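You operate a simulated robot arm through the tools that you are given. There is no shell and no other tool. Be economical: measure what you need, move in short steps, check, and stop when the job is done.

Carry out the task below with a simulated two-armed robot. There is one attempt and no reset: what you move stays moved.

## Task
Open the measures door, take the green spatula from the high shelf of the still cupboard and put it on the black bench, then shut the door. Then push the bottles door shut. Then shut the tubing door. Then take the measuring jug and put it on the island top. Do these in the order given. Set down upright: measuring jug.

Only the result counts: the job must be done as asked and must still hold three seconds after the hand-in. Knocking over, shifting, dropping, spilling or breaking anything else fails it.

## Robot
Two 7-joint arms with two-finger parallel grippers on one trunk, on a base that drives. Base frame: it is fixed to the floor where the robot stands at the start and does not move with it; the origin is under the middle of the robot, x ahead of it, y to its left, z up. Units: mm, degrees, N and s.
The left shoulder is at the start at [-99, 119, 800], the right one opposite. With the tool pointing down near the work surface each hand reaches from about 100 to 560 mm from the robot's upright axis, wherever it stands, measured 20 degrees to its own side. Places, roughly: black bench [-1000, -1100, 900]; bottles door [300, -500, 500]; green spatula (17x3x3 cm) [500, 0, 500]; island top [-3400, 1100, 900]; measures door [400, 0, 500]; measuring jug [500, 1750, 500]; tubing door [100, -700, 500]. Payload 3.43 kg a hand.
The TCP of each hand is the grasp point between the finger pads, 30 mm short of the fingertips. In the tool frame z runs along the fingers and y along their closing line. The gripper opens to 94 mm. The fingers are 28 mm wide and 10 mm thick; the gripper's body (50 by 96 mm) begins 55 mm behind the TCP.
Orientation is that of the tool frame in the base frame, as a unit quaternion [x, y, z, w]. With the fingers straight down and closing along the base's y, the tool's x points along the base's -x, its y along +y and its z along -z.

## Interface
- The arms move only by the tool step_arm. It takes "left_deltas", "right_deltas" or both (then of equal length, played together; a hand with none holds still); each is a list of rows, each an object of numbers (a shift or turn left out is 0, a gripper value left out holds the last): "ax", "ay", "az": the turn, a rotation vector about the tool's x, y, z in degrees; "x", "y", "z": the shift along the tool's x, y, z in m; "claw": the finger opening in m, from 0 to 0.094. In form: [{"ax": .., "ay": .., "az": .., "x": .., "y": .., "z": .., "claw": ..}, ...]. A call has 1 to 8 rows; each row shifts and turns the commanded pose from where the row before left it, along the tool's axes as they then stand. Each row takes 0.2 s and may step no farther than 50 mm and 8.6 degrees from the row before; otherwise, or with a gripper value out of range, the whole call is refused. Where a pose cannot be reached the arm comes as near as it can. A force on the tool above 40 N (or 10 N above the force at the start of the call, whichever is more), or a blocked arm, ends the call early, and 0.2 s more pass. The fingers move at their own pace (about 153 mm/s each) and stop on an object; they squeeze with about 26 N. The grip force told is the motor's: it shows also when the fingers shut on nothing. Time passes only in rows, and 0.2 s behind the last, so rows that do not move let the fingers close. It gives the time, the measured TCP pose, the force on the tool (base axes), the opening and the grip force at its end, in the units of the frame above (readings bear some noise), with the torque about the TCP (base axes, N m) and any sound that the robot's microphone picked up, and new pictures: "show" is both (left out), scene, wrist or none (wrist: the cameras of the hands that moved).
- Cameras (640 x 400 px; columns grow to the right, rows downward): "scene" is now at [5, -37, 1495.5]; the picture's right is [-0.56, -0.83, 0.00], its down [-0.76, 0.52, -0.40] and it looks along [0.33, -0.23, -0.92] (base axes); focal length 251 px, centre (320, 200). "left" rides on the left gripper at [76, -14, -103] in its tool frame; the picture's right is [0.18, 0.98, 0.00], its down [-0.75, 0.14, -0.64] and it looks along [-0.63, 0.12, 0.77] (tool axes); focal length 243 px, centre (320, 200). "right" rides on the right gripper at [76, 14, -103] in its tool frame; the picture's right is [-0.18, 0.98, 0.00], its down [-0.75, -0.14, -0.64] and it looks along [-0.63, -0.12, 0.77] (tool axes); focal length 243 px, centre (320, 200). There is no depth. A picture from a camera that has moved, and an enlarged one, comes with that camera's place and axes in the base frame and with its lens. The place of the scene camera against the robot may be out by one fixed shift of up to 12 mm in any direction.
- raise_lower(by): slides the trunk up (or, below 0, down) by that many mm; the arms and the scene camera ride with it, the base frame stays. It gives what a move gives, with no picture.
- base_move(legs): drives the robot by 1 to 6 legs, each [ahead, left, turn to the left] in mm, mm and degrees, along the robot's own axes; the way and the turn of a leg run together, so that a leg with both is an arc; at most 1500 mm and 180 degrees a leg. The arms and the cameras ride along, it lands a little off, and it stops where it bumps. It gives what a move gives, and a new picture of the scene camera.
- head_to(pan, tilt): turns the head with the scene camera to pan (to the left, within 143 degrees either way) and tilt (down, from -29 to 69), counted from straight ahead of the robot. It gives what a move gives, and a new picture of the scene camera.
- enlarge(camera, box): a new picture of the part [left, top, right, bottom] of that camera's present view, enlarged. No time passes.
- finish_job(): hands the job in; it is judged then, once.

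Go step by step. Nothing tells you exact positions but the pictures and the camera data: compare them with the known pose of the tool, close in by small moves and look again before you grip or let go. The budget is 165 turns and 260 pictures, counting those below and the enlarged ones. Unless the task says otherwise, let go and move clear before handing in.

The tools are called after "Emit:" as a command line: name --argument value ..., lists and objects as JSON in quotes. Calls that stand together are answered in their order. step_arm: Moves the arms, as the interface text tells. Its arguments: {"type":"object","properties":{"left_deltas":{"type":"array","items":{"type":"object","properties":{"ax":{"type":"number"},"ay":{"type":"number"},"az":{"type":"number"},"x":{"type":"number"},"y":{"type":"number"},"z":{"type":"number"},"claw":{"type":"number"}}}},"right_deltas":{"type":"array","items":{"type":"object","properties":{"ax":{"type":"number"},"ay":{"type":"number"},"az":{"type":"number"},"x":{"type":"number"},"y":{"type":"number"},"z":{"type":"number"},"claw":{"type":"number"}}}},"show":{"type":"string","enum":["both","scene","wrist","none"]}},"required":[]} The other tools are called the same way: raise_lower (by) slides the trunk up or down; base_move (legs) drives the base; head_to (pan, tilt) turns the head that bears the scene camera; enlarge (camera, box) takes an enlarged picture of a part of a camera's view; finish_job () hands the job in.

At the start:

```text
time_s: 0.0
left_eef_pos: [360.5, -42.0, 1008.6]
left_ee_rot: [0.0, 1.0, 0.0, 0.001]
left_ft_force: [0.2, -0.4, -0.1]
left_moment: [0.02, 0.0, 0.01]
left_grip_width: 93.7
left_grasp_force: 0.0
right_eef_pos: [253.7, -347.3, 1093.9]
right_ee_rot: [0.0, 1.0, 0.0, -0.001]
right_ft_force: [0.3, -0.3, -0.2]
right_moment: [0.01, 0.02, 0.01]
right_grip_width: 94.2
right_grasp_force: 0.1
trunk travel left (down, up): [-225.0, 110.0]
robot x, y, heading: [0.6, 0.7, 0.0]
head pan, tilt: [-34.3, 66.4]
```

scene: 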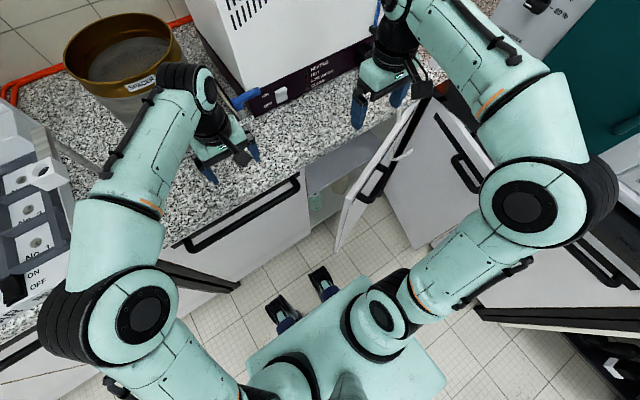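
right: 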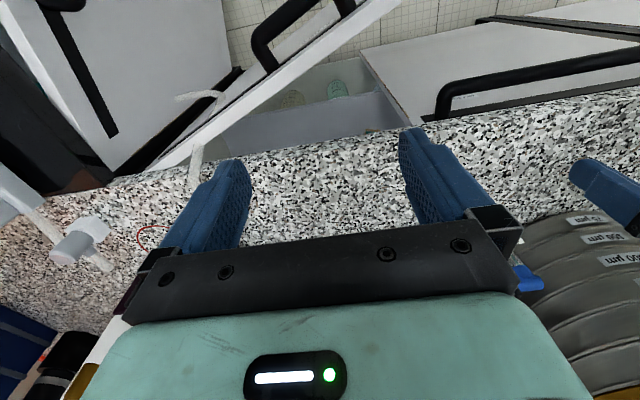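
left: 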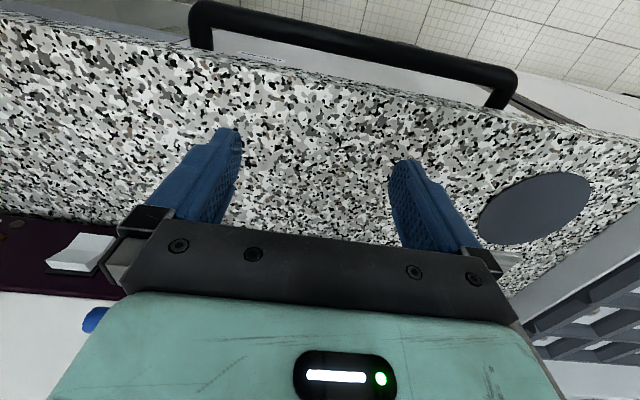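

I see a bench ahead with a closed door (measures?) and an open door to the right. I will look around with the head first.

Emit:
head_to --pan 0 --tilt 50

Emit:
head_to --pan -60 --tilt 45

Emit:
head_to --pan -130 --tilt 30

Emit:
head_to --pan 65 --tilt 35

Emit:
head_to --pan 140 --tilt 25

```text
time_s: 1.0
left_eef_pos: [361.9, -41.6, 1008.8]
left_ee_rot: [0.0, 1.0, 0.0, -0.001]
left_ft_force: [-0.2, 0.3, 0.2]
left_moment: [0.03, -0.01, -0.02]
left_grip_width: 94.1
left_grasp_force: 0.0
right_eef_pos: [253.5, -347.4, 1094.3]
right_ee_rot: [0.0, 1.0, 0.0, -0.001]
right_ft_force: [0.0, -0.5, -0.2]
right_moment: [0.01, -0.03, 0.0]
right_grip_width: 94.2
right_grasp_force: 0.1
trunk travel left (down, up): [-225.0, 110.0]
robot x, y, heading: [0.8, 1.6, -0.1]
head pan, tilt: [0.0, 50.0]
camera scene: at [33.3, -3.9, 1515.1], right [0.0, -1.0, 0.0], down [-0.77, 0.0, -0.64], along [0.64, 0.0, -0.77], focal length 251 px, centre (320, 200)
```

scene: 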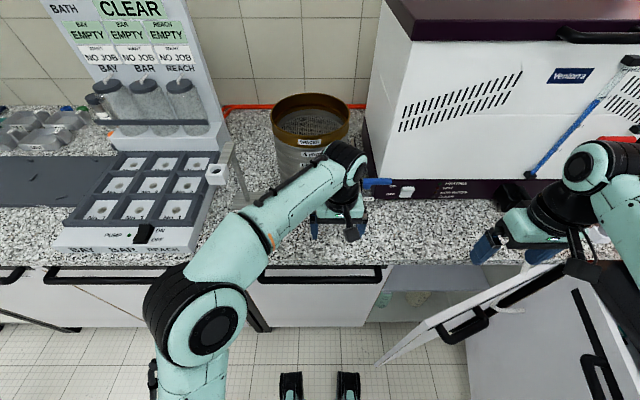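

```text
time_s: 2.3
left_eef_pos: [361.0, -40.6, 1009.0]
left_ee_rot: [-0.001, 1.0, 0.0, 0.0]
left_ft_force: [0.0, -0.1, -0.6]
left_moment: [0.02, -0.03, -0.01]
left_grip_width: 93.9
left_grasp_force: 0.1
right_eef_pos: [254.2, -346.0, 1093.7]
right_ee_rot: [0.0, 1.0, 0.0, -0.001]
right_ft_force: [-0.3, 0.0, 0.0]
right_moment: [0.02, 0.0, -0.01]
right_grip_width: 93.9
right_grasp_force: 0.0
trunk travel left (down, up): [-225.0, 110.0]
robot x, y, heading: [4.1, 1.5, -0.1]
head pan, tilt: [-60.0, 45.0]
camera scene: at [-2.9, -74.2, 1522.0], right [-0.87, -0.5, 0.0], down [-0.35, 0.61, -0.71], along [0.35, -0.61, -0.71], focal length 251 px, centre (320, 200)
```

scene: 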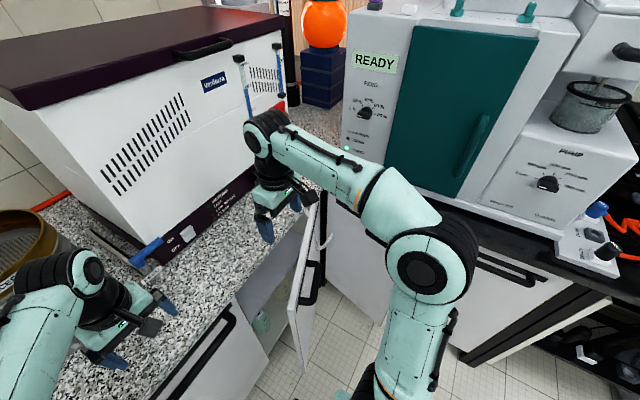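

```text
time_s: 3.7
left_eef_pos: [360.6, -41.6, 1007.5]
left_ee_rot: [0.0, 1.0, 0.0, -0.001]
left_ft_force: [0.2, 0.1, 0.7]
left_moment: [0.05, 0.02, 0.04]
left_grip_width: 94.1
left_grasp_force: 0.1
right_eef_pos: [254.2, -345.7, 1094.8]
right_ee_rot: [0.001, 1.0, -0.001, 0.0]
right_ft_force: [0.2, -1.1, -0.3]
right_moment: [-0.04, -0.01, 0.01]
right_grip_width: 94.3
right_grasp_force: 0.1
trunk travel left (down, up): [-225.0, 110.0]
robot x, y, heading: [1.7, -0.6, 0.2]
head pan, tilt: [-130.0, 30.0]
camera scene: at [-101.7, -73.1, 1544.6], right [-0.77, 0.64, 0.0], down [0.32, 0.38, -0.87], along [-0.56, -0.66, -0.5], focal length 251 px, centre (320, 200)
```

scene: 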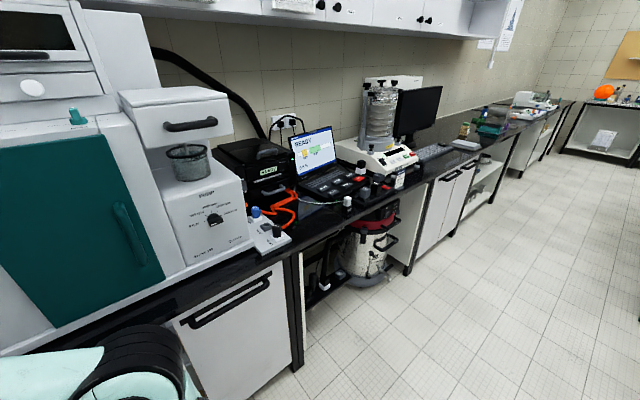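

```text
time_s: 6.6
left_eef_pos: [359.4, -40.3, 1008.9]
left_ee_rot: [0.0, 1.0, 0.001, 0.0]
left_ft_force: [0.1, -0.4, 0.0]
left_moment: [-0.01, 0.0, 0.0]
left_grip_width: 94.3
left_grasp_force: 0.1
right_eef_pos: [253.6, -346.6, 1093.4]
right_ee_rot: [0.0, 1.0, 0.0, 0.0]
right_ft_force: [0.2, -0.6, 0.0]
right_moment: [-0.05, 0.01, -0.02]
right_grip_width: 94.1
right_grasp_force: 0.1
trunk travel left (down, up): [-225.0, 110.0]
robot x, y, heading: [-2.7, 1.7, 0.1]
head pan, tilt: [65.0, 35.0]
camera scene: at [-6.4, 76.0, 1536.8], right [0.91, -0.42, 0.0], down [-0.24, -0.52, -0.82], along [0.35, 0.74, -0.57], focal length 251 px, centre (320, 200)
```

scene: 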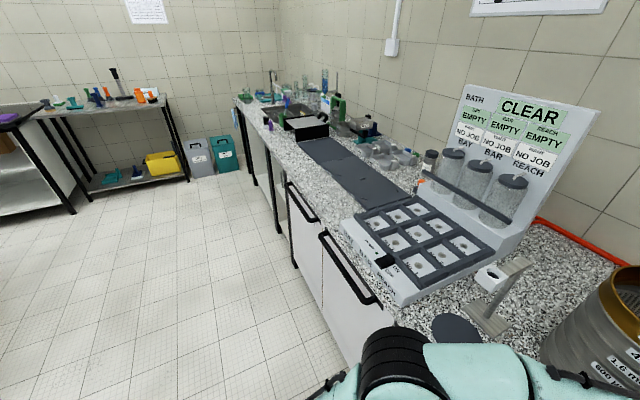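

```text
time_s: 8.1
left_eef_pos: [360.9, -40.7, 1007.2]
left_ee_rot: [0.0, 1.0, -0.001, 0.0]
left_ft_force: [-0.9, 0.4, -0.4]
left_moment: [-0.02, -0.04, 0.0]
left_grip_width: 94.0
left_grasp_force: 0.1
right_eef_pos: [254.1, -346.6, 1093.4]
right_ee_rot: [0.0, 1.0, -0.001, 0.0]
right_ft_force: [0.8, 0.5, -0.1]
right_moment: [0.02, -0.01, -0.01]
right_grip_width: 94.0
right_grasp_force: 0.0
trunk travel left (down, up): [-225.0, 110.0]
robot x, y, heading: [1.7, -1.2, 0.0]
head pan, tilt: [140.0, 25.0]
camera scene: at [-114.2, 55.5, 1552.6], right [0.64, 0.77, 0.0], down [0.32, -0.27, -0.91], along [-0.69, 0.58, -0.42], focal length 251 px, centre (320, 200)
```

scene: 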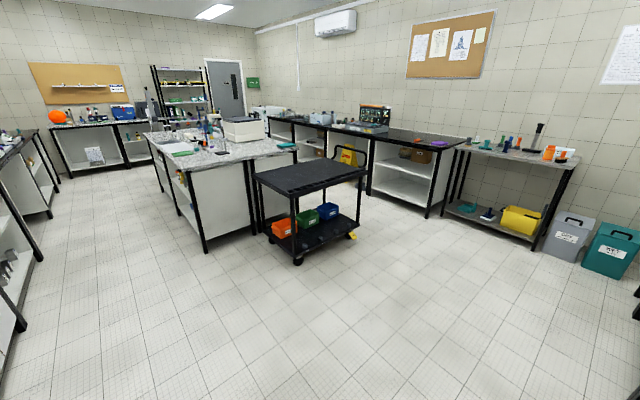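

I will look closer at the doors in front.

Emit:
head_to --pan 0 --tilt 60

Emit:
enlarge --camera "scene" --box '[200, 150, 640, 400]'

Emit:
head_to --pan -75 --tilt 55

```text
time_s: 10.3
left_eef_pos: [360.6, -40.2, 1009.7]
left_ee_rot: [0.001, 1.0, 0.0, 0.0]
left_ft_force: [0.3, 0.4, -0.3]
left_moment: [0.0, 0.01, 0.01]
left_grip_width: 93.7
left_grasp_force: 0.0
right_eef_pos: [255.1, -345.7, 1094.3]
right_ee_rot: [0.0, 1.0, -0.001, 0.001]
right_ft_force: [0.0, 0.8, -0.2]
right_moment: [0.0, 0.0, 0.01]
right_grip_width: 93.9
right_grasp_force: 0.0
trunk travel left (down, up): [-225.0, 110.0]
robot x, y, heading: [0.9, -4.5, -0.2]
head pan, tilt: [0.0, 60.0]
camera scene: at [23.0, -3.7, 1502.5], right [0.0, -1.0, 0.0], down [-0.87, 0.0, -0.5], along [0.5, 0.0, -0.87], focal length 251 px, centre (320, 200)
```

scene: 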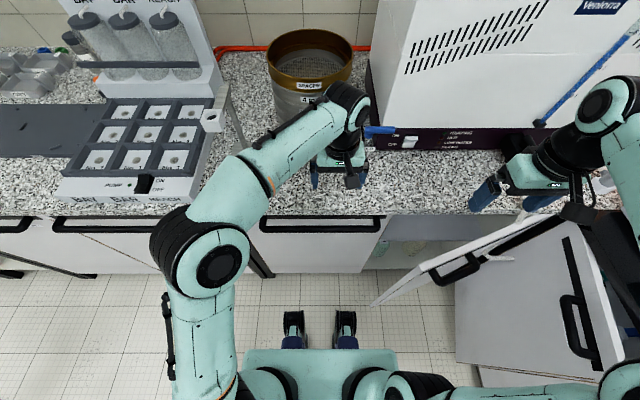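

```text
1.45 times, centred on (420, 275) of scene
camera zoom: at [23.0, -3.7, 1502.5], right [0.0, -1.0, 0.0], down [-0.87, 0.0, -0.5], along [0.5, 0.0, -0.87], focal length 365 px, centre (174, 91)
```

zoom: 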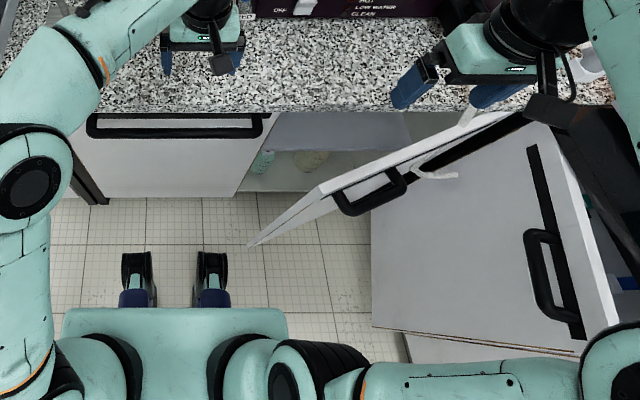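

```text
time_s: 11.8
left_eef_pos: [360.8, -41.3, 1007.9]
left_ee_rot: [0.0, 1.0, 0.0, 0.0]
left_ft_force: [-0.4, 0.4, -0.4]
left_moment: [0.03, 0.02, -0.03]
left_grip_width: 94.0
left_grasp_force: 0.1
right_eef_pos: [254.4, -345.8, 1094.6]
right_ee_rot: [0.0, 1.0, 0.0, 0.001]
right_ft_force: [0.6, 0.7, 0.3]
right_moment: [0.03, -0.02, 0.01]
right_grip_width: 93.7
right_grasp_force: 0.0
trunk travel left (down, up): [-225.0, 110.0]
robot x, y, heading: [2.9, 1.4, 0.0]
head pan, tilt: [-75.0, 55.0]
camera scene: at [-24.9, -73.4, 1508.6], right [-0.97, -0.26, 0.0], down [-0.21, 0.79, -0.57], along [0.15, -0.55, -0.82], focal length 251 px, centre (320, 200)
```

scene: 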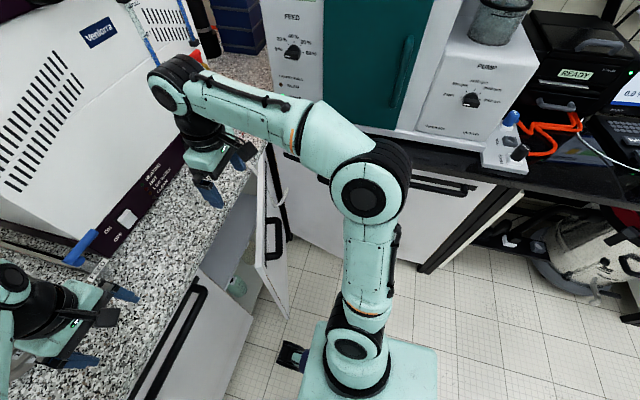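

The measures door looks closed straight ahead, with a long bar near its top. I back off to see the doors in full.

Emit:
base_move --legs '[[-500, 0, 0]]'

Emit:
head_to --pan 0 --tilt 45

Emit:
head_to --pan -45 --tilt 45

```text
time_s: 14.7
left_eef_pos: [-127.4, -39.7, 1008.6]
left_ee_rot: [-0.006, 1.0, 0.0, 0.001]
left_ft_force: [0.2, 1.2, 1.0]
left_moment: [-0.01, 0.0, 0.0]
left_grip_width: 94.3
left_grasp_force: 0.0
right_eef_pos: [-234.0, -345.7, 1093.5]
right_ee_rot: [-0.005, 1.0, -0.001, 0.001]
right_ft_force: [0.2, 0.3, -0.6]
right_moment: [0.02, -0.01, -0.01]
right_grip_width: 94.1
right_grasp_force: 0.0
trunk travel left (down, up): [-225.0, 110.0]
robot x, y, heading: [-490.0, -3.1, 0.6]
head pan, tilt: [-75.0, 55.0]
camera scene: at [-514.6, -76.1, 1508.6], right [-0.96, -0.27, 0.0], down [-0.22, 0.79, -0.57], along [0.15, -0.55, -0.82], focal length 251 px, centre (320, 200)
```

scene: 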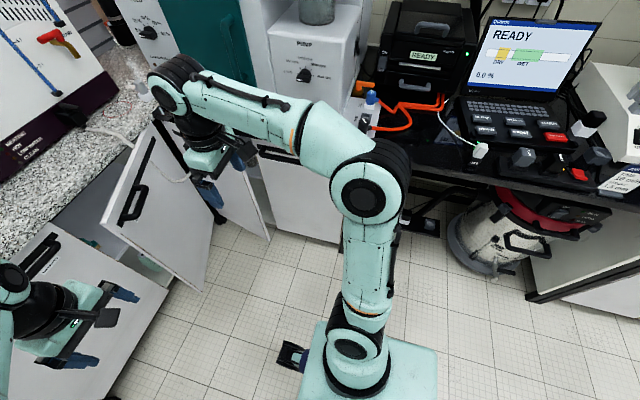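

```text
time_s: 16.1
left_eef_pos: [-128.2, -38.8, 1008.8]
left_ee_rot: [-0.005, 1.0, 0.0, 0.0]
left_ft_force: [0.7, 0.6, 0.4]
left_moment: [-0.03, -0.01, -0.01]
left_grip_width: 93.7
left_grasp_force: 0.1
right_eef_pos: [-232.3, -346.6, 1093.0]
right_ee_rot: [-0.005, 1.0, 0.0, 0.0]
right_ft_force: [-0.4, -0.1, 0.5]
right_moment: [0.0, -0.02, 0.0]
right_grip_width: 93.8
right_grasp_force: 0.0
trunk travel left (down, up): [-225.0, 110.0]
robot x, y, heading: [-491.6, -2.9, 0.6]
head pan, tilt: [0.0, 45.0]
camera scene: at [-452.2, -6.0, 1522.0], right [0.01, -1.0, 0.0], down [-0.71, -0.01, -0.71], along [0.71, 0.01, -0.71], focal length 251 px, centre (320, 200)
```

scene: 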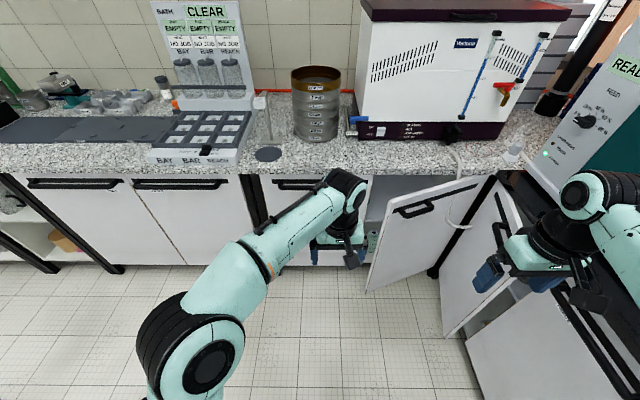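

```text
time_s: 17.2
left_eef_pos: [-129.4, -40.1, 1008.4]
left_ee_rot: [-0.005, 1.0, -0.001, 0.0]
left_ft_force: [0.3, 0.3, -0.6]
left_moment: [0.01, -0.05, -0.01]
left_grip_width: 93.9
left_grasp_force: 0.0
right_eef_pos: [-231.9, -346.6, 1094.7]
right_ee_rot: [-0.005, 1.0, 0.0, 0.0]
right_ft_force: [0.0, -0.3, -0.7]
right_moment: [0.0, -0.03, 0.0]
right_grip_width: 93.8
right_grasp_force: 0.1
trunk travel left (down, up): [-225.0, 110.0]
robot x, y, heading: [-487.1, -3.2, 0.5]
head pan, tilt: [-45.0, 45.0]
camera scene: at [-475.4, -63.5, 1522.0], right [-0.7, -0.71, 0.0], down [-0.51, 0.49, -0.71], along [0.51, -0.49, -0.71], focal length 251 px, centre (320, 200)
```

scene: 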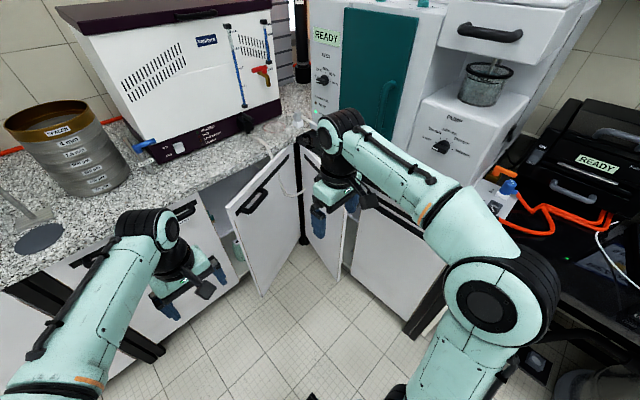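

Measures handle is a bar at about x 320, y −157..147, z 843. I lower the trunk, back off more and look level at the doors.

Emit:
base_move --legs '[[-500, 0, 0]]'

Emit:
raise_lower --by -225

Emit:
head_to --pan -20 --tilt 30

Emit:
enlarge --camera "scene" --box '[160, 100, 480, 300]'

```text
time_s: 20.2
left_eef_pos: [-626.0, -43.5, 1008.6]
left_ee_rot: [-0.009, 1.0, 0.001, 0.0]
left_ft_force: [0.5, 0.2, 0.2]
left_moment: [0.0, -0.01, -0.01]
left_grip_width: 93.9
left_grasp_force: 0.1
right_eef_pos: [-726.8, -350.8, 1093.9]
right_ee_rot: [-0.008, 1.0, 0.0, 0.001]
right_ft_force: [-1.1, -0.2, 0.1]
right_moment: [-0.03, -0.03, 0.01]
right_grip_width: 93.9
right_grasp_force: 0.0
trunk travel left (down, up): [-225.0, 110.0]
robot x, y, heading: [-987.0, -11.0, 1.1]
head pan, tilt: [-45.0, 45.0]
camera scene: at [-972.9, -70.5, 1522.0], right [-0.69, -0.72, 0.0], down [-0.51, 0.49, -0.71], along [0.51, -0.49, -0.71], focal length 251 px, centre (320, 200)
```

scene: 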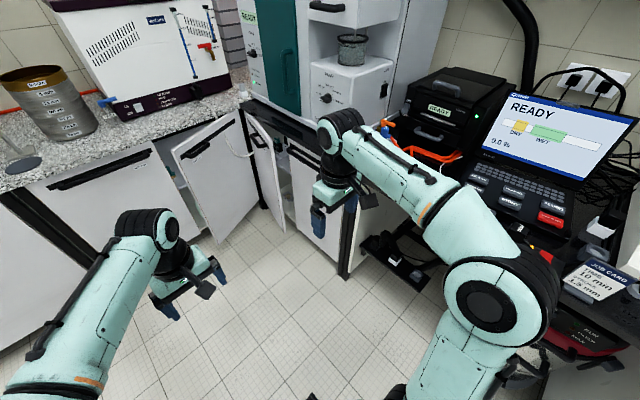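

```text
time_s: 22.6
left_eef_pos: [-625.7, -44.4, 782.7]
left_ee_rot: [-0.01, 1.0, 0.0, 0.0]
left_ft_force: [-0.8, -1.1, -0.3]
left_moment: [-0.05, 0.01, -0.01]
left_grip_width: 93.9
left_grasp_force: 0.0
right_eef_pos: [-727.0, -352.0, 869.3]
right_ee_rot: [-0.009, 1.0, -0.001, 0.0]
right_ft_force: [0.3, 0.9, 0.1]
right_moment: [-0.01, -0.02, 0.01]
right_grip_width: 94.1
right_grasp_force: 0.2
trunk travel left (down, up): [0.0, 335.0]
robot x, y, heading: [-988.0, -7.2, 0.9]
head pan, tilt: [-45.0, 45.0]
```

```text
time_s: 23.4
left_eef_pos: [-625.2, -44.2, 785.1]
left_ee_rot: [-0.009, 1.0, 0.0, 0.001]
left_ft_force: [0.1, 0.6, 0.6]
left_moment: [0.02, 0.0, 0.04]
left_grip_width: 93.9
left_grasp_force: 0.1
right_eef_pos: [-726.7, -351.4, 867.6]
right_ee_rot: [-0.009, 1.0, -0.001, 0.0]
right_ft_force: [-0.1, -0.7, 0.5]
right_moment: [0.01, 0.0, 0.0]
right_grip_width: 94.0
right_grasp_force: 0.1
trunk travel left (down, up): [0.0, 335.0]
robot x, y, heading: [-987.5, -7.6, 1.2]
head pan, tilt: [-20.0, 30.0]
camera scene: at [-897.1, -42.6, 1319.1], right [-0.33, -0.95, 0.0], down [-0.47, 0.16, -0.87], along [0.82, -0.28, -0.5], focal length 251 px, centre (320, 200)
```

scene: 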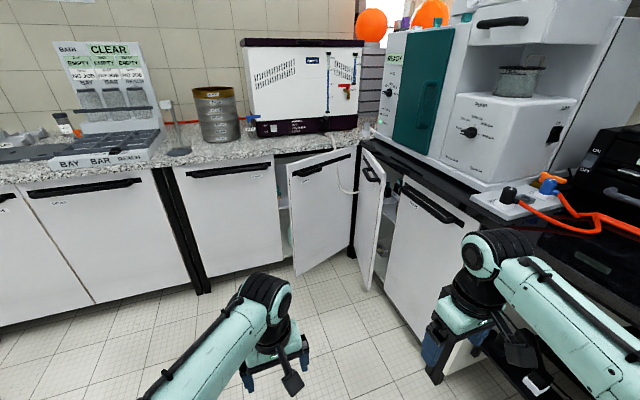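

```text
2.00 times, centred on (320, 200) of scene
camera zoom: at [-897.1, -42.6, 1319.1], right [-0.33, -0.95, 0.0], down [-0.47, 0.16, -0.87], along [0.82, -0.28, -0.5], focal length 502 px, centre (320, 200)
```

zoom: 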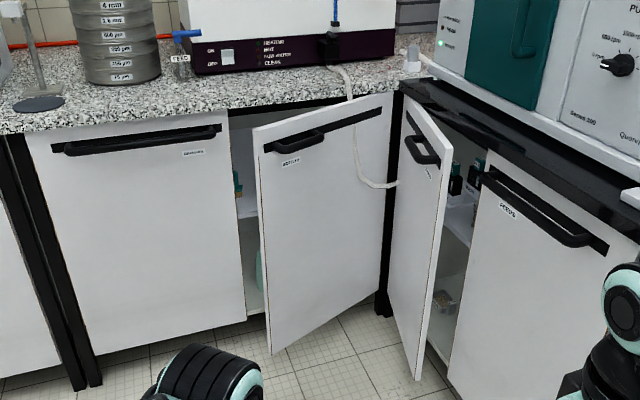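

Layout is now clear: measures door (hinged left), bottles door about 15° open hinged right, tubing door slightly open at the corner. I turn the left hand to point forward with fingers closing vertically.

Emit:
step_arm --left_deltas '[{"ax": -4.949, "ay": -4.949, "az": 4.949}, {"ax": -4.949, "ay": -4.949, "az": 4.949}, {"ax": -4.949, "ay": -4.949, "az": 4.949}, {"ax": -4.949, "ay": -4.949, "az": 4.949}, {"ax": -4.949, "ay": -4.949, "az": 4.949}, {"ax": -4.949, "ay": -4.949, "az": 4.949}, {"ax": -4.949, "ay": -4.949, "az": 4.949}]' --show "none"

Emit:
step_arm --left_deltas '[{"ax": -4.949, "ay": -4.949, "az": 4.949}, {"ax": -4.949, "ay": -4.949, "az": 4.949}, {"ax": -4.949, "ay": -4.949, "az": 4.949}, {"ax": -4.949, "ay": -4.949, "az": 4.949}, {"ax": -4.949, "ay": -4.949, "az": 4.949}, {"ax": -4.949, "ay": -4.949, "az": 4.949}, {"ax": -4.949, "ay": -4.949, "az": 4.949}]' --show "both"

Emit:
raise_lower --by 150

Emit:
base_move --legs '[[590, -80, -1]]'

```text
time_s: 25.0
left_eef_pos: [-625.5, -43.5, 784.2]
left_ee_rot: [0.282, 0.868, 0.291, 0.287]
left_ft_force: [-0.2, -0.4, 0.5]
left_moment: [-0.01, 0.02, -0.04]
left_grip_width: 93.8
left_grasp_force: 0.0
right_eef_pos: [-727.2, -351.3, 869.2]
right_ee_rot: [-0.009, 1.0, 0.0, 0.0]
right_ft_force: [0.7, -0.1, 0.3]
right_moment: [-0.04, 0.0, -0.01]
right_grip_width: 93.9
right_grasp_force: 0.0
trunk travel left (down, up): [0.0, 335.0]
robot x, y, heading: [-990.8, -12.8, 0.9]
head pan, tilt: [-20.0, 30.0]
```

```text
time_s: 26.6
left_eef_pos: [-625.1, -42.5, 784.0]
left_ee_rot: [0.496, 0.504, 0.504, 0.496]
left_ft_force: [-0.3, 1.0, 0.9]
left_moment: [0.0, -0.02, 0.02]
left_grip_width: 94.0
left_grasp_force: 0.2
right_eef_pos: [-727.3, -351.1, 869.2]
right_ee_rot: [-0.009, 1.0, 0.0, -0.002]
right_ft_force: [-0.4, 0.0, 0.6]
right_moment: [0.0, 0.02, 0.02]
right_grip_width: 94.1
right_grasp_force: 0.1
trunk travel left (down, up): [0.0, 335.0]
robot x, y, heading: [-987.2, -10.7, 1.0]
head pan, tilt: [-20.0, 30.0]
camera scene: at [-897.0, -42.4, 1319.2], right [-0.33, -0.95, 0.0], down [-0.47, 0.16, -0.87], along [0.82, -0.28, -0.5], focal length 251 px, centre (320, 200)
camera left: at [-728.1, 31.3, 770.0], right [0.0, 0.18, 0.98], down [-0.63, -0.76, 0.14], along [0.78, -0.62, 0.12], focal length 243 px, centre (320, 200)
```

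scene: 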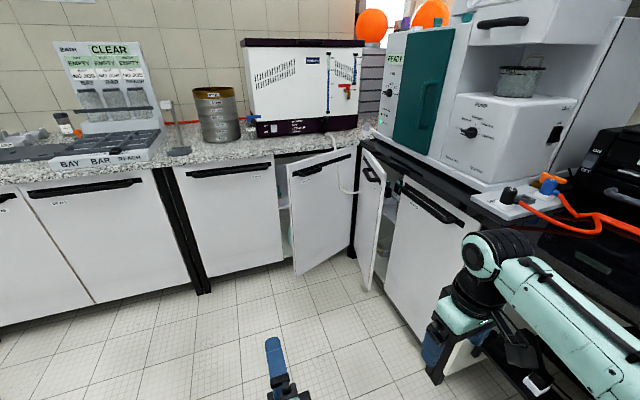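
left: 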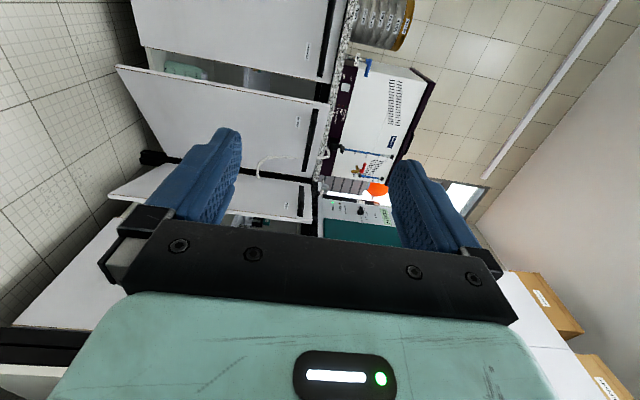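

```text
time_s: 28.4
left_eef_pos: [-624.6, -43.6, 933.1]
left_ee_rot: [0.495, 0.505, 0.504, 0.496]
left_ft_force: [-0.4, 0.4, 0.2]
left_moment: [0.01, -0.01, -0.01]
left_grip_width: 94.0
left_grasp_force: 0.1
right_eef_pos: [-726.8, -350.9, 1018.2]
right_ee_rot: [-0.009, 1.0, 0.0, 0.0]
right_ft_force: [-0.1, -0.9, -0.1]
right_moment: [0.01, 0.04, -0.01]
right_grip_width: 94.2
right_grasp_force: 0.2
trunk travel left (down, up): [-150.0, 185.0]
robot x, y, heading: [-985.3, -7.8, 1.0]
head pan, tilt: [-20.0, 30.0]
```

```text
time_s: 31.7
left_eef_pos: [-42.1, -124.5, 935.2]
left_ee_rot: [0.501, 0.499, 0.499, 0.5]
left_ft_force: [0.0, 0.6, -0.4]
left_moment: [-0.02, -0.01, -0.04]
left_grip_width: 94.1
left_grasp_force: 0.0
right_eef_pos: [-149.5, -429.4, 1019.5]
right_ee_rot: [0.001, 1.0, -0.001, -0.001]
right_ft_force: [0.5, -0.1, -0.5]
right_moment: [-0.02, 0.02, 0.0]
right_grip_width: 93.7
right_grasp_force: 0.0
trunk travel left (down, up): [-150.0, 185.0]
robot x, y, heading: [-403.9, -82.5, -0.3]
head pan, tilt: [-20.0, 30.0]
camera scene: at [-354.6, -117.6, 1471.8], right [-0.34, -0.94, 0.0], down [-0.47, 0.17, -0.87], along [0.81, -0.3, -0.5], focal length 251 px, centre (320, 200)
```

scene: 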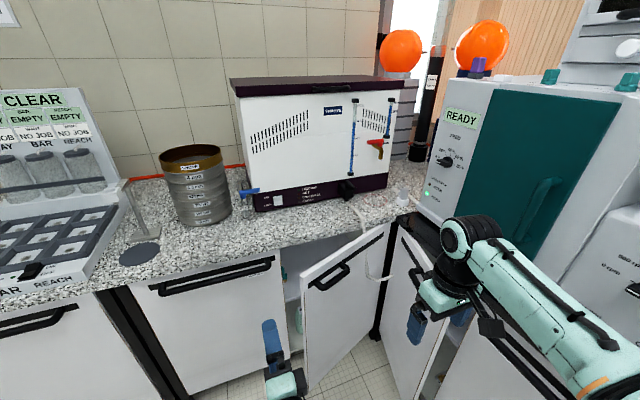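

Hand points forward. I lower to handle height and approach, then check with the wrist camera.

Emit:
raise_lower --by -93

Emit:
step_arm --left_deltas '[{"z": 0.05}, {"z": 0.05}, {"z": 0.05}, {"z": 0.05}, {"z": 0.04}]'

```text
time_s: 33.0
left_eef_pos: [-42.6, -123.5, 840.9]
left_ee_rot: [0.501, 0.499, 0.499, 0.5]
left_ft_force: [-0.1, 0.8, 0.4]
left_moment: [0.01, 0.0, 0.01]
left_grip_width: 94.0
left_grasp_force: 0.0
right_eef_pos: [-150.7, -429.2, 927.3]
right_ee_rot: [0.001, 1.0, 0.0, 0.0]
right_ft_force: [-0.5, -0.2, -0.5]
right_moment: [0.01, -0.01, -0.03]
right_grip_width: 93.8
right_grasp_force: 0.1
trunk travel left (down, up): [-57.0, 278.0]
robot x, y, heading: [-402.0, -84.7, -0.2]
head pan, tilt: [-20.0, 30.0]
```

```text
time_s: 34.2
left_eef_pos: [196.6, -123.1, 841.7]
left_ee_rot: [0.5, 0.5, 0.5, 0.5]
left_ft_force: [-0.1, 0.2, 0.5]
left_moment: [0.01, 0.0, 0.02]
left_grip_width: 93.9
left_grasp_force: 0.0
right_eef_pos: [-149.8, -430.4, 926.2]
right_ee_rot: [0.001, 1.0, -0.001, 0.0]
right_ft_force: [-0.6, 0.0, 0.5]
right_moment: [0.0, 0.02, -0.04]
right_grip_width: 93.9
right_grasp_force: 0.1
trunk travel left (down, up): [-57.0, 278.0]
robot x, y, heading: [-403.6, -80.5, -0.3]
head pan, tilt: [-20.0, 30.0]
camera scene: at [-326.5, -117.6, 1370.2], right [-0.34, -0.94, 0.0], down [-0.47, 0.17, -0.87], along [0.81, -0.3, -0.5], focal length 251 px, centre (320, 200)
camera left: at [95.9, -46.5, 827.3], right [0.0, 0.18, 0.98], down [-0.64, -0.75, 0.14], along [0.77, -0.63, 0.12], focal length 243 px, centre (320, 200)
```

scene: 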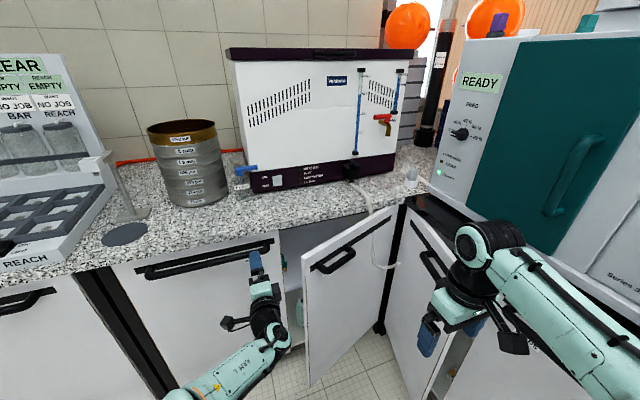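
left: 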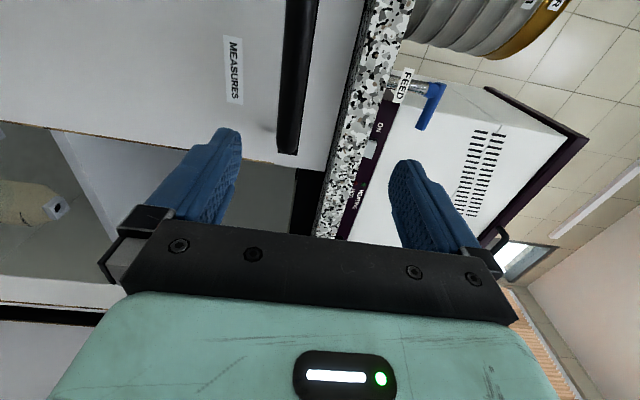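

Handle end about y −169, z≈820, x≈322. I shift down and creep in.

Emit:
step_arm --left_deltas '[{"y": -0.021, "x": -0.012}, {"z": 0.04}, {"z": 0.035}]' --show "wrist"

```text
time_s: 35.0
left_eef_pos: [273.6, -135.6, 819.3]
left_ee_rot: [0.5, 0.5, 0.499, 0.501]
left_ft_force: [-0.5, -0.2, 0.1]
left_moment: [-0.01, -0.01, 0.01]
left_grip_width: 93.9
left_grasp_force: 0.0
right_eef_pos: [-149.1, -429.8, 926.4]
right_ee_rot: [0.002, 1.0, 0.0, 0.001]
right_ft_force: [-0.3, 0.0, 0.4]
right_moment: [-0.05, 0.0, 0.02]
right_grip_width: 94.1
right_grasp_force: 0.0
trunk travel left (down, up): [-57.0, 278.0]
robot x, y, heading: [-404.6, -83.4, 0.1]
head pan, tilt: [-20.0, 30.0]
camera left: at [172.5, -58.7, 805.0], right [0.0, 0.18, 0.98], down [-0.64, -0.75, 0.14], along [0.77, -0.63, 0.12], focal length 243 px, centre (320, 200)
```

left: 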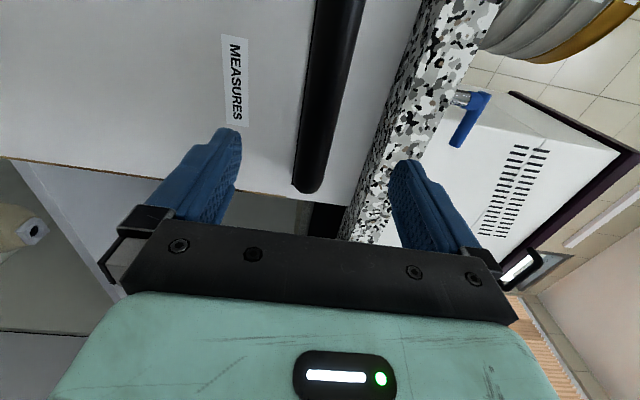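

Handle lies between the fingers; I narrow the opening to clear the slab, advance, and grip.

Emit:
step_arm --left_deltas '[{"y": -0.003, "claw": 0.046}, {}, {"z": 0.025}, {"z": 0.02}]' --show "wrist"

```text
time_s: 36.0
left_eef_pos: [307.7, -135.5, 815.7]
left_ee_rot: [0.501, 0.499, 0.5, 0.5]
left_ft_force: [1.2, 0.1, -0.8]
left_moment: [-0.01, -0.02, 0.0]
left_grip_width: 45.8
left_grasp_force: 0.0
left hand out of reach, approached as far as the arm can: row 4
right_eef_pos: [-150.3, -428.4, 925.4]
right_ee_rot: [0.001, 1.0, 0.0, 0.0]
right_ft_force: [0.2, -0.2, 0.0]
right_moment: [0.03, 0.03, -0.02]
right_grip_width: 93.8
right_grasp_force: 0.1
trunk travel left (down, up): [-57.0, 278.0]
robot x, y, heading: [-404.6, -82.3, -0.3]
head pan, tilt: [-20.0, 30.0]
camera left: at [206.4, -59.0, 802.1], right [0.0, 0.18, 0.98], down [-0.64, -0.75, 0.14], along [0.76, -0.63, 0.12], focal length 243 px, centre (320, 200)
```

left: 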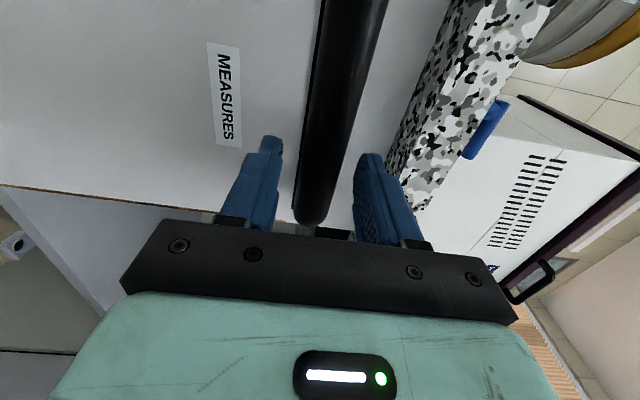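

Close on the bar and see.

Emit:
step_arm --left_deltas '[{"claw": 0.0}, {}, {}]' --show "wrist"

```text
time_s: 36.8
left_eef_pos: [308.0, -135.8, 815.1]
left_ee_rot: [0.501, 0.5, 0.499, 0.501]
left_ft_force: [-8.1, 2.3, -6.6]
left_moment: [-0.09, 0.07, 0.17]
left_grip_width: 21.8
left_grasp_force: 45.0
right_eef_pos: [-150.6, -429.9, 926.1]
right_ee_rot: [0.001, 1.0, 0.001, 0.0]
right_ft_force: [0.0, 0.7, 0.4]
right_moment: [0.0, 0.02, 0.01]
right_grip_width: 94.1
right_grasp_force: 0.1
trunk travel left (down, up): [-57.0, 278.0]
robot x, y, heading: [-404.1, -82.3, -0.2]
head pan, tilt: [-20.0, 30.0]
camera left: at [206.3, -59.1, 801.0], right [0.0, 0.18, 0.98], down [-0.64, -0.75, 0.14], along [0.77, -0.63, 0.12], focal length 243 px, centre (320, 200)
```

left: 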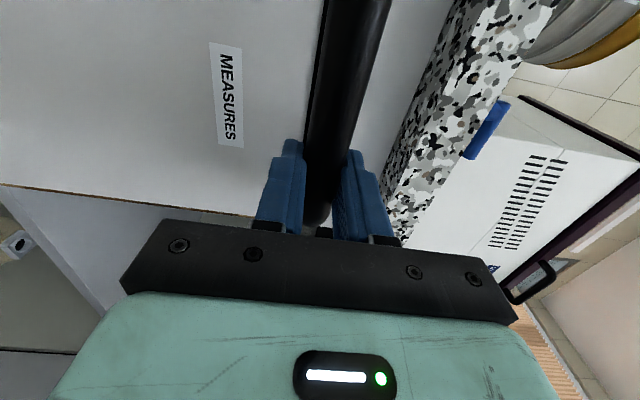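

Gripped. I pull along the door's arc (hinge about (350, 205)) in small steps.

Emit:
step_arm --left_deltas '[{"x": 0.0035, "z": -0.024, "ay": -4}, {"x": 0.0035, "z": -0.024, "ay": -4}, {"x": 0.0035, "z": -0.024, "ay": -4}]' --show "both"

```text
time_s: 37.6
left_eef_pos: [246.7, -123.6, 815.6]
left_ee_rot: [0.543, 0.454, 0.453, 0.542]
left_ft_force: [-3.3, 2.2, -7.9]
left_moment: [0.06, 0.05, 1.42]
left_grip_width: 21.8
left_grasp_force: 45.2
left hand out of reach, approached as far as the arm can: row 3
right_eef_pos: [-148.8, -429.1, 925.5]
right_ee_rot: [0.002, 1.0, 0.0, 0.0]
right_ft_force: [0.5, -0.8, 0.1]
right_moment: [-0.01, 0.01, 0.01]
right_grip_width: 94.2
right_grasp_force: 0.0
trunk travel left (down, up): [-57.0, 278.0]
robot x, y, heading: [-403.8, -86.2, 0.2]
head pan, tilt: [-20.0, 30.0]
camera scene: at [-326.3, -117.6, 1370.1], right [-0.34, -0.94, 0.0], down [-0.47, 0.17, -0.87], along [0.81, -0.3, -0.5], focal length 251 px, centre (320, 200)
camera left: at [161.2, -30.4, 801.0], right [0.03, 0.18, 0.98], down [-0.76, -0.63, 0.14], along [0.64, -0.76, 0.12], focal length 243 px, centre (320, 200)
```

scene: 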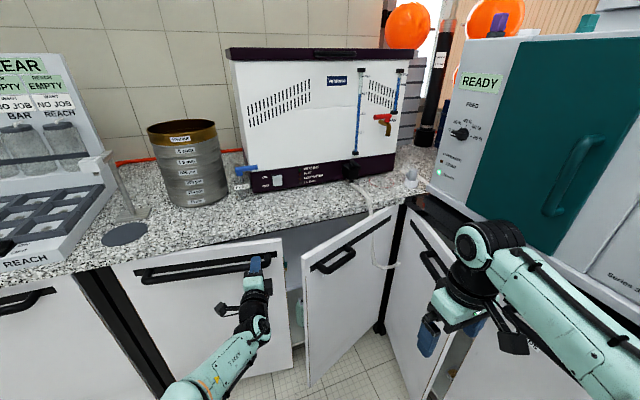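
left: 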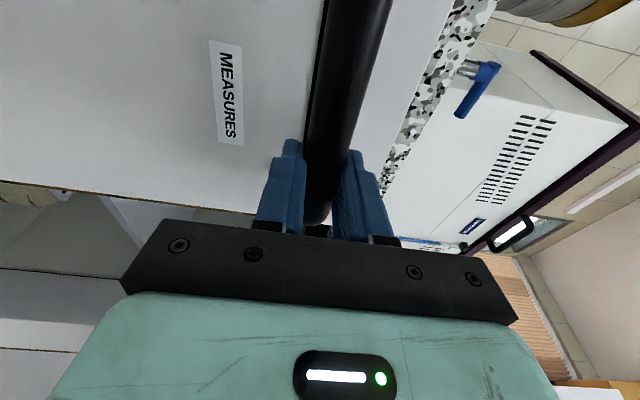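

Door opens about 11°. I continue along the arc.

Emit:
step_arm --left_deltas '[{"x": 0.0035, "z": -0.024, "ay": -4}, {"x": 0.0035, "z": -0.024, "ay": -4}, {"x": 0.0035, "z": -0.024, "ay": -4}]' --show "wrist"

```text
time_s: 38.4
left_eef_pos: [247.7, -124.5, 814.4]
left_ee_rot: [0.543, 0.454, 0.453, 0.541]
left_ft_force: [-2.4, 3.6, -11.3]
left_moment: [-0.08, 0.13, 1.42]
left_grip_width: 21.5
left_grasp_force: 44.3
left hand out of reach, approached as far as the arm can: row 1, 2, 3
right_eef_pos: [-148.9, -428.7, 925.9]
right_ee_rot: [0.001, 1.0, -0.001, -0.001]
right_ft_force: [0.7, 0.4, 0.4]
right_moment: [0.02, 0.0, 0.0]
right_grip_width: 94.0
right_grasp_force: 0.0
trunk travel left (down, up): [-57.0, 278.0]
robot x, y, heading: [-398.7, -84.9, -0.3]
head pan, tilt: [-20.0, 30.0]
camera left: at [161.6, -30.6, 801.1], right [0.03, 0.18, 0.98], down [-0.76, -0.63, 0.14], along [0.64, -0.76, 0.12], focal length 243 px, centre (320, 200)
```

left: 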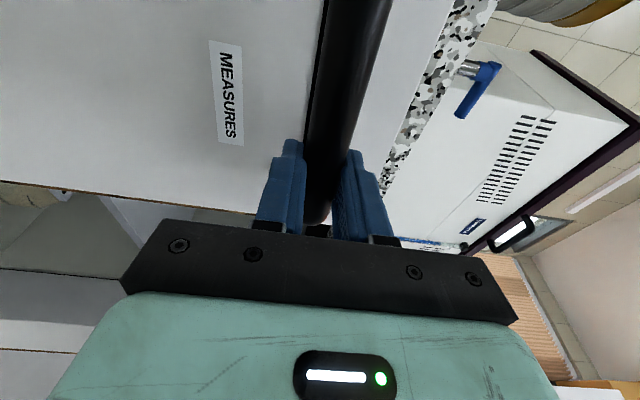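

The wrist can't yaw further right, but the bar can pivot between the flat pads, so I'll unwind yaw and pull by translation only.

Emit:
step_arm --left_deltas '[{"ay": 7}, {"ay": 7}, {}]' --show "none"

```text
time_s: 39.2
left_eef_pos: [247.1, -125.4, 815.2]
left_ee_rot: [0.485, 0.516, 0.515, 0.482]
left_ft_force: [2.8, -5.6, -9.6]
left_moment: [-0.05, 0.2, -1.22]
left_grip_width: 21.7
left_grasp_force: 45.7
right_eef_pos: [-149.4, -431.4, 925.7]
right_ee_rot: [0.0, 1.0, 0.0, 0.0]
right_ft_force: [-0.3, 0.3, 0.0]
right_moment: [0.01, -0.02, -0.02]
right_grip_width: 93.9
right_grasp_force: 0.0
trunk travel left (down, up): [-57.0, 278.0]
robot x, y, heading: [-402.3, -84.9, -0.3]
head pan, tilt: [-20.0, 30.0]
```

Clamped pose confirmed; now translate along the arc.

Emit:
step_arm --left_deltas '[{"z": -0.037, "x": 0.0164}, {"z": -0.0357, "x": 0.0213}, {"z": -0.0334, "x": 0.0262}]' --show "scene"

```text
time_s: 40.0
left_eef_pos: [132.7, -71.4, 814.8]
left_ee_rot: [0.488, 0.515, 0.513, 0.482]
left_ft_force: [-12.3, -19.4, -11.4]
left_moment: [0.24, 0.12, -0.56]
left_grip_width: 21.9
left_grasp_force: 45.1
right_eef_pos: [-151.3, -430.4, 925.6]
right_ee_rot: [0.001, 1.0, 0.001, 0.001]
right_ft_force: [-0.1, 0.1, 0.3]
right_moment: [0.02, -0.01, 0.03]
right_grip_width: 93.9
right_grasp_force: 0.1
trunk travel left (down, up): [-57.0, 278.0]
robot x, y, heading: [-400.9, -80.5, 0.0]
head pan, tilt: [-20.0, 30.0]
camera scene: at [-327.9, -119.6, 1370.2], right [-0.34, -0.94, 0.0], down [-0.47, 0.17, -0.87], along [0.81, -0.3, -0.5], focal length 251 px, centre (320, 200)
```

scene: 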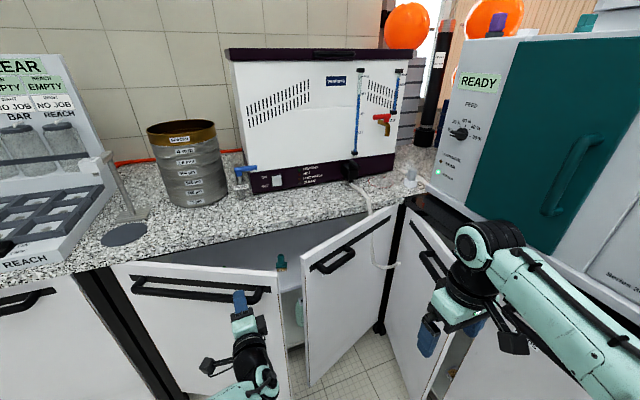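

Emit:
step_arm --left_deltas '[{"z": -0.0323, "x": 0.025}, {"z": -0.026, "x": 0.0318}, {"z": -0.0228, "x": 0.0355}]' --show "both"

```text
time_s: 40.8
left_eef_pos: [46.7, 19.0, 814.7]
left_ee_rot: [0.484, 0.517, 0.516, 0.481]
left_ft_force: [-19.1, -14.7, -10.9]
left_moment: [0.34, 0.18, -0.09]
left_grip_width: 21.8
left_grasp_force: 45.0
right_eef_pos: [-151.1, -430.3, 925.8]
right_ee_rot: [0.001, 1.0, 0.0, 0.001]
right_ft_force: [0.0, -0.1, -0.8]
right_moment: [-0.04, -0.03, 0.01]
right_grip_width: 94.2
right_grasp_force: 0.2
trunk travel left (down, up): [-57.0, 278.0]
robot x, y, heading: [-402.6, -83.8, 0.1]
head pan, tilt: [-20.0, 30.0]
camera scene: at [-328.4, -118.3, 1370.2], right [-0.34, -0.94, 0.0], down [-0.47, 0.17, -0.87], along [0.81, -0.3, -0.5], focal length 251 px, centre (320, 200)
camera left: at [-59.8, 88.7, 801.6], right [-0.01, 0.18, 0.98], down [-0.59, -0.8, 0.14], along [0.81, -0.58, 0.11], focal length 243 px, centre (320, 200)
```

scene: 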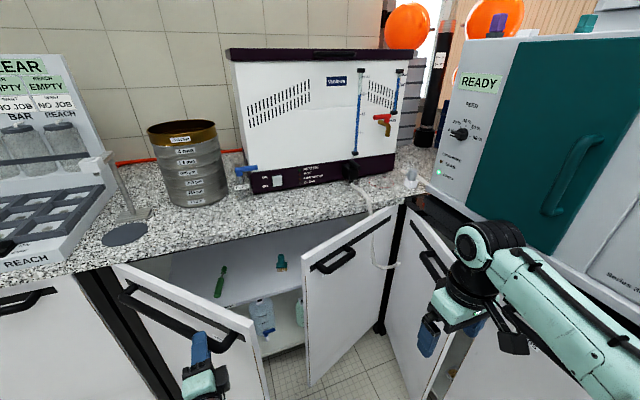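
left: 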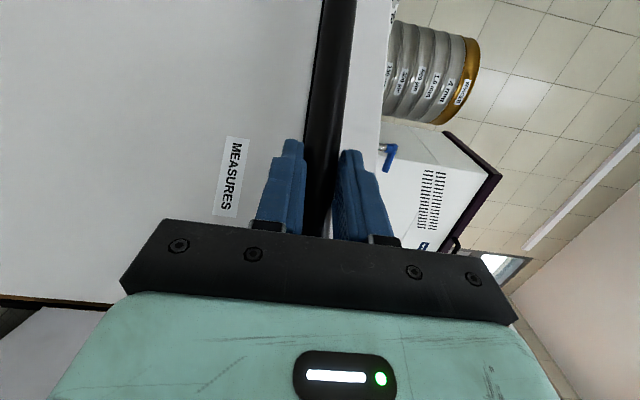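

The green spatula shows on the high shelf. I open further.

Emit:
step_arm --left_deltas '[{"z": -0.0175, "x": 0.0375}, {"z": -0.0134, "x": 0.038}, {"z": -0.0083, "x": 0.04}]' --show "both"

```text
time_s: 41.6
left_eef_pos: [27.7, 54.0, 815.0]
left_ee_rot: [0.484, 0.517, 0.517, 0.481]
left_ft_force: [-21.8, -11.4, -14.6]
left_moment: [0.25, 0.12, 0.54]
left_grip_width: 21.6
left_grasp_force: 44.8
left hand out of reach, approached as far as the arm can: row 2, 3
right_eef_pos: [-151.0, -429.3, 924.9]
right_ee_rot: [0.001, 1.0, 0.0, 0.0]
right_ft_force: [0.1, 0.0, 1.1]
right_moment: [0.0, -0.01, 0.02]
right_grip_width: 93.8
right_grasp_force: 0.0
trunk travel left (down, up): [-57.0, 278.0]
robot x, y, heading: [-404.3, -83.7, -0.2]
head pan, tilt: [-20.0, 30.0]
camera scene: at [-328.5, -118.6, 1370.2], right [-0.34, -0.94, 0.0], down [-0.47, 0.17, -0.87], along [0.81, -0.3, -0.5], focal length 251 px, centre (320, 200)
camera left: at [-79.2, 123.6, 801.5], right [-0.01, 0.18, 0.98], down [-0.59, -0.8, 0.14], along [0.81, -0.58, 0.11], focal length 243 px, centre (320, 200)
```

scene: 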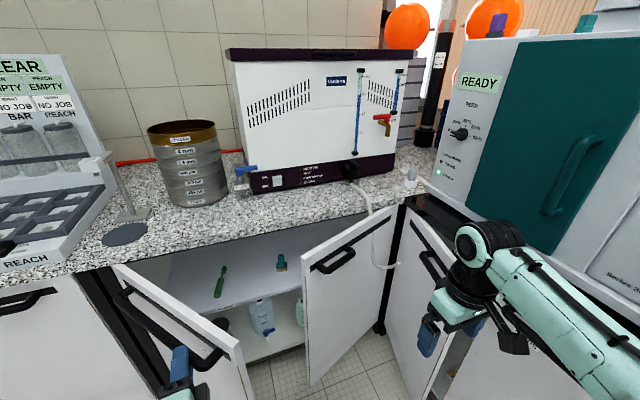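
left: 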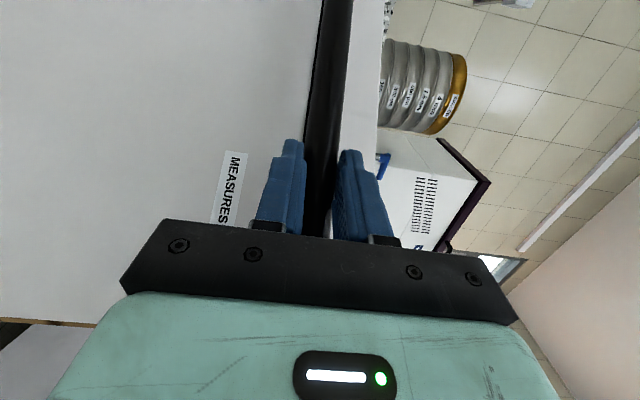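

I finish opening with a small base shift along the arc.

Emit:
base_move --legs '[[-26, 75, 0]]'

```text
time_s: 42.9
left_eef_pos: [0.5, 130.2, 815.5]
left_ee_rot: [0.483, 0.518, 0.518, 0.48]
left_ft_force: [-21.7, -5.4, -13.7]
left_moment: [0.25, 0.06, 0.54]
left_grip_width: 21.7
left_grasp_force: 45.4
right_eef_pos: [-176.5, -353.4, 926.4]
right_ee_rot: [0.001, 1.0, 0.0, 0.001]
right_ft_force: [0.4, 0.9, -0.1]
right_moment: [-0.03, 0.01, -0.02]
right_grip_width: 93.8
right_grasp_force: 0.1
trunk travel left (down, up): [-57.0, 278.0]
robot x, y, heading: [-430.0, -7.6, 0.1]
head pan, tilt: [-20.0, 30.0]
camera scene: at [-354.4, -42.8, 1370.3], right [-0.34, -0.94, 0.0], down [-0.47, 0.17, -0.87], along [0.81, -0.3, -0.5], focal length 251 px, centre (320, 200)
```

scene: 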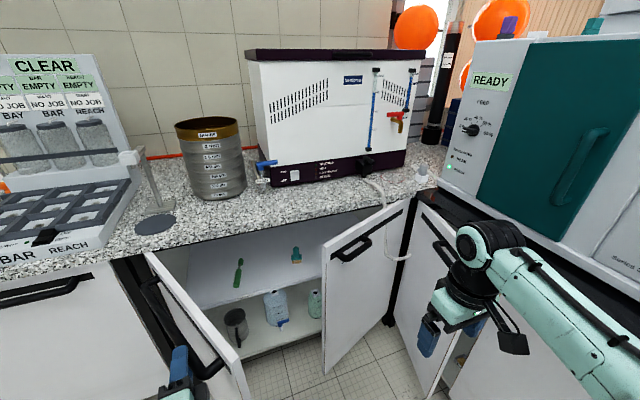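

Emit:
base_move --legs '[[-6, 70, 0]]'

Emit:
enlarge --camera "scene" --box '[140, 200, 460, 400]'

```text
time_s: 44.1
left_eef_pos: [-6.3, 175.1, 814.8]
left_ee_rot: [0.49, 0.512, 0.511, 0.487]
left_ft_force: [-12.1, -0.8, 2.6]
left_moment: [-0.16, -0.35, 0.73]
left_grip_width: 21.6
left_grasp_force: 45.3
right_eef_pos: [-181.9, -302.9, 926.7]
right_ee_rot: [0.002, 1.0, 0.0, 0.001]
right_ft_force: [-0.8, -0.2, 0.9]
right_moment: [0.02, -0.01, 0.04]
right_grip_width: 94.0
right_grasp_force: 0.1
trunk travel left (down, up): [-57.0, 278.0]
robot x, y, heading: [-438.4, 42.8, -0.1]
head pan, tilt: [-20.0, 30.0]
stopped in leg 1: the force on the tool passed its limit at 48 N (the readings are from after the stop); the commanded pose is now the measured one
camera scene: at [-359.7, 8.9, 1370.2], right [-0.34, -0.94, 0.0], down [-0.47, 0.17, -0.87], along [0.81, -0.3, -0.5], focal length 251 px, centre (320, 200)
```

scene: 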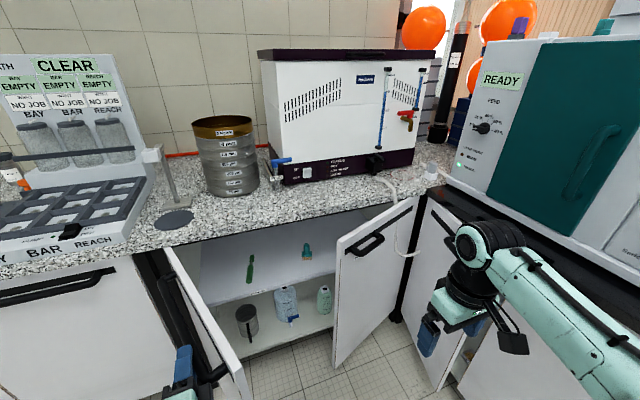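

```text
2.00 times, centred on (300, 300) of scene
camera zoom: at [-359.7, 8.9, 1370.2], right [-0.34, -0.94, 0.0], down [-0.47, 0.17, -0.87], along [0.81, -0.3, -0.5], focal length 502 px, centre (360, 0)
```

zoom: 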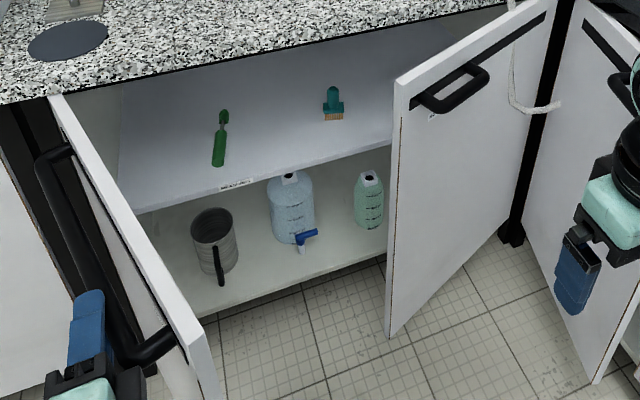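

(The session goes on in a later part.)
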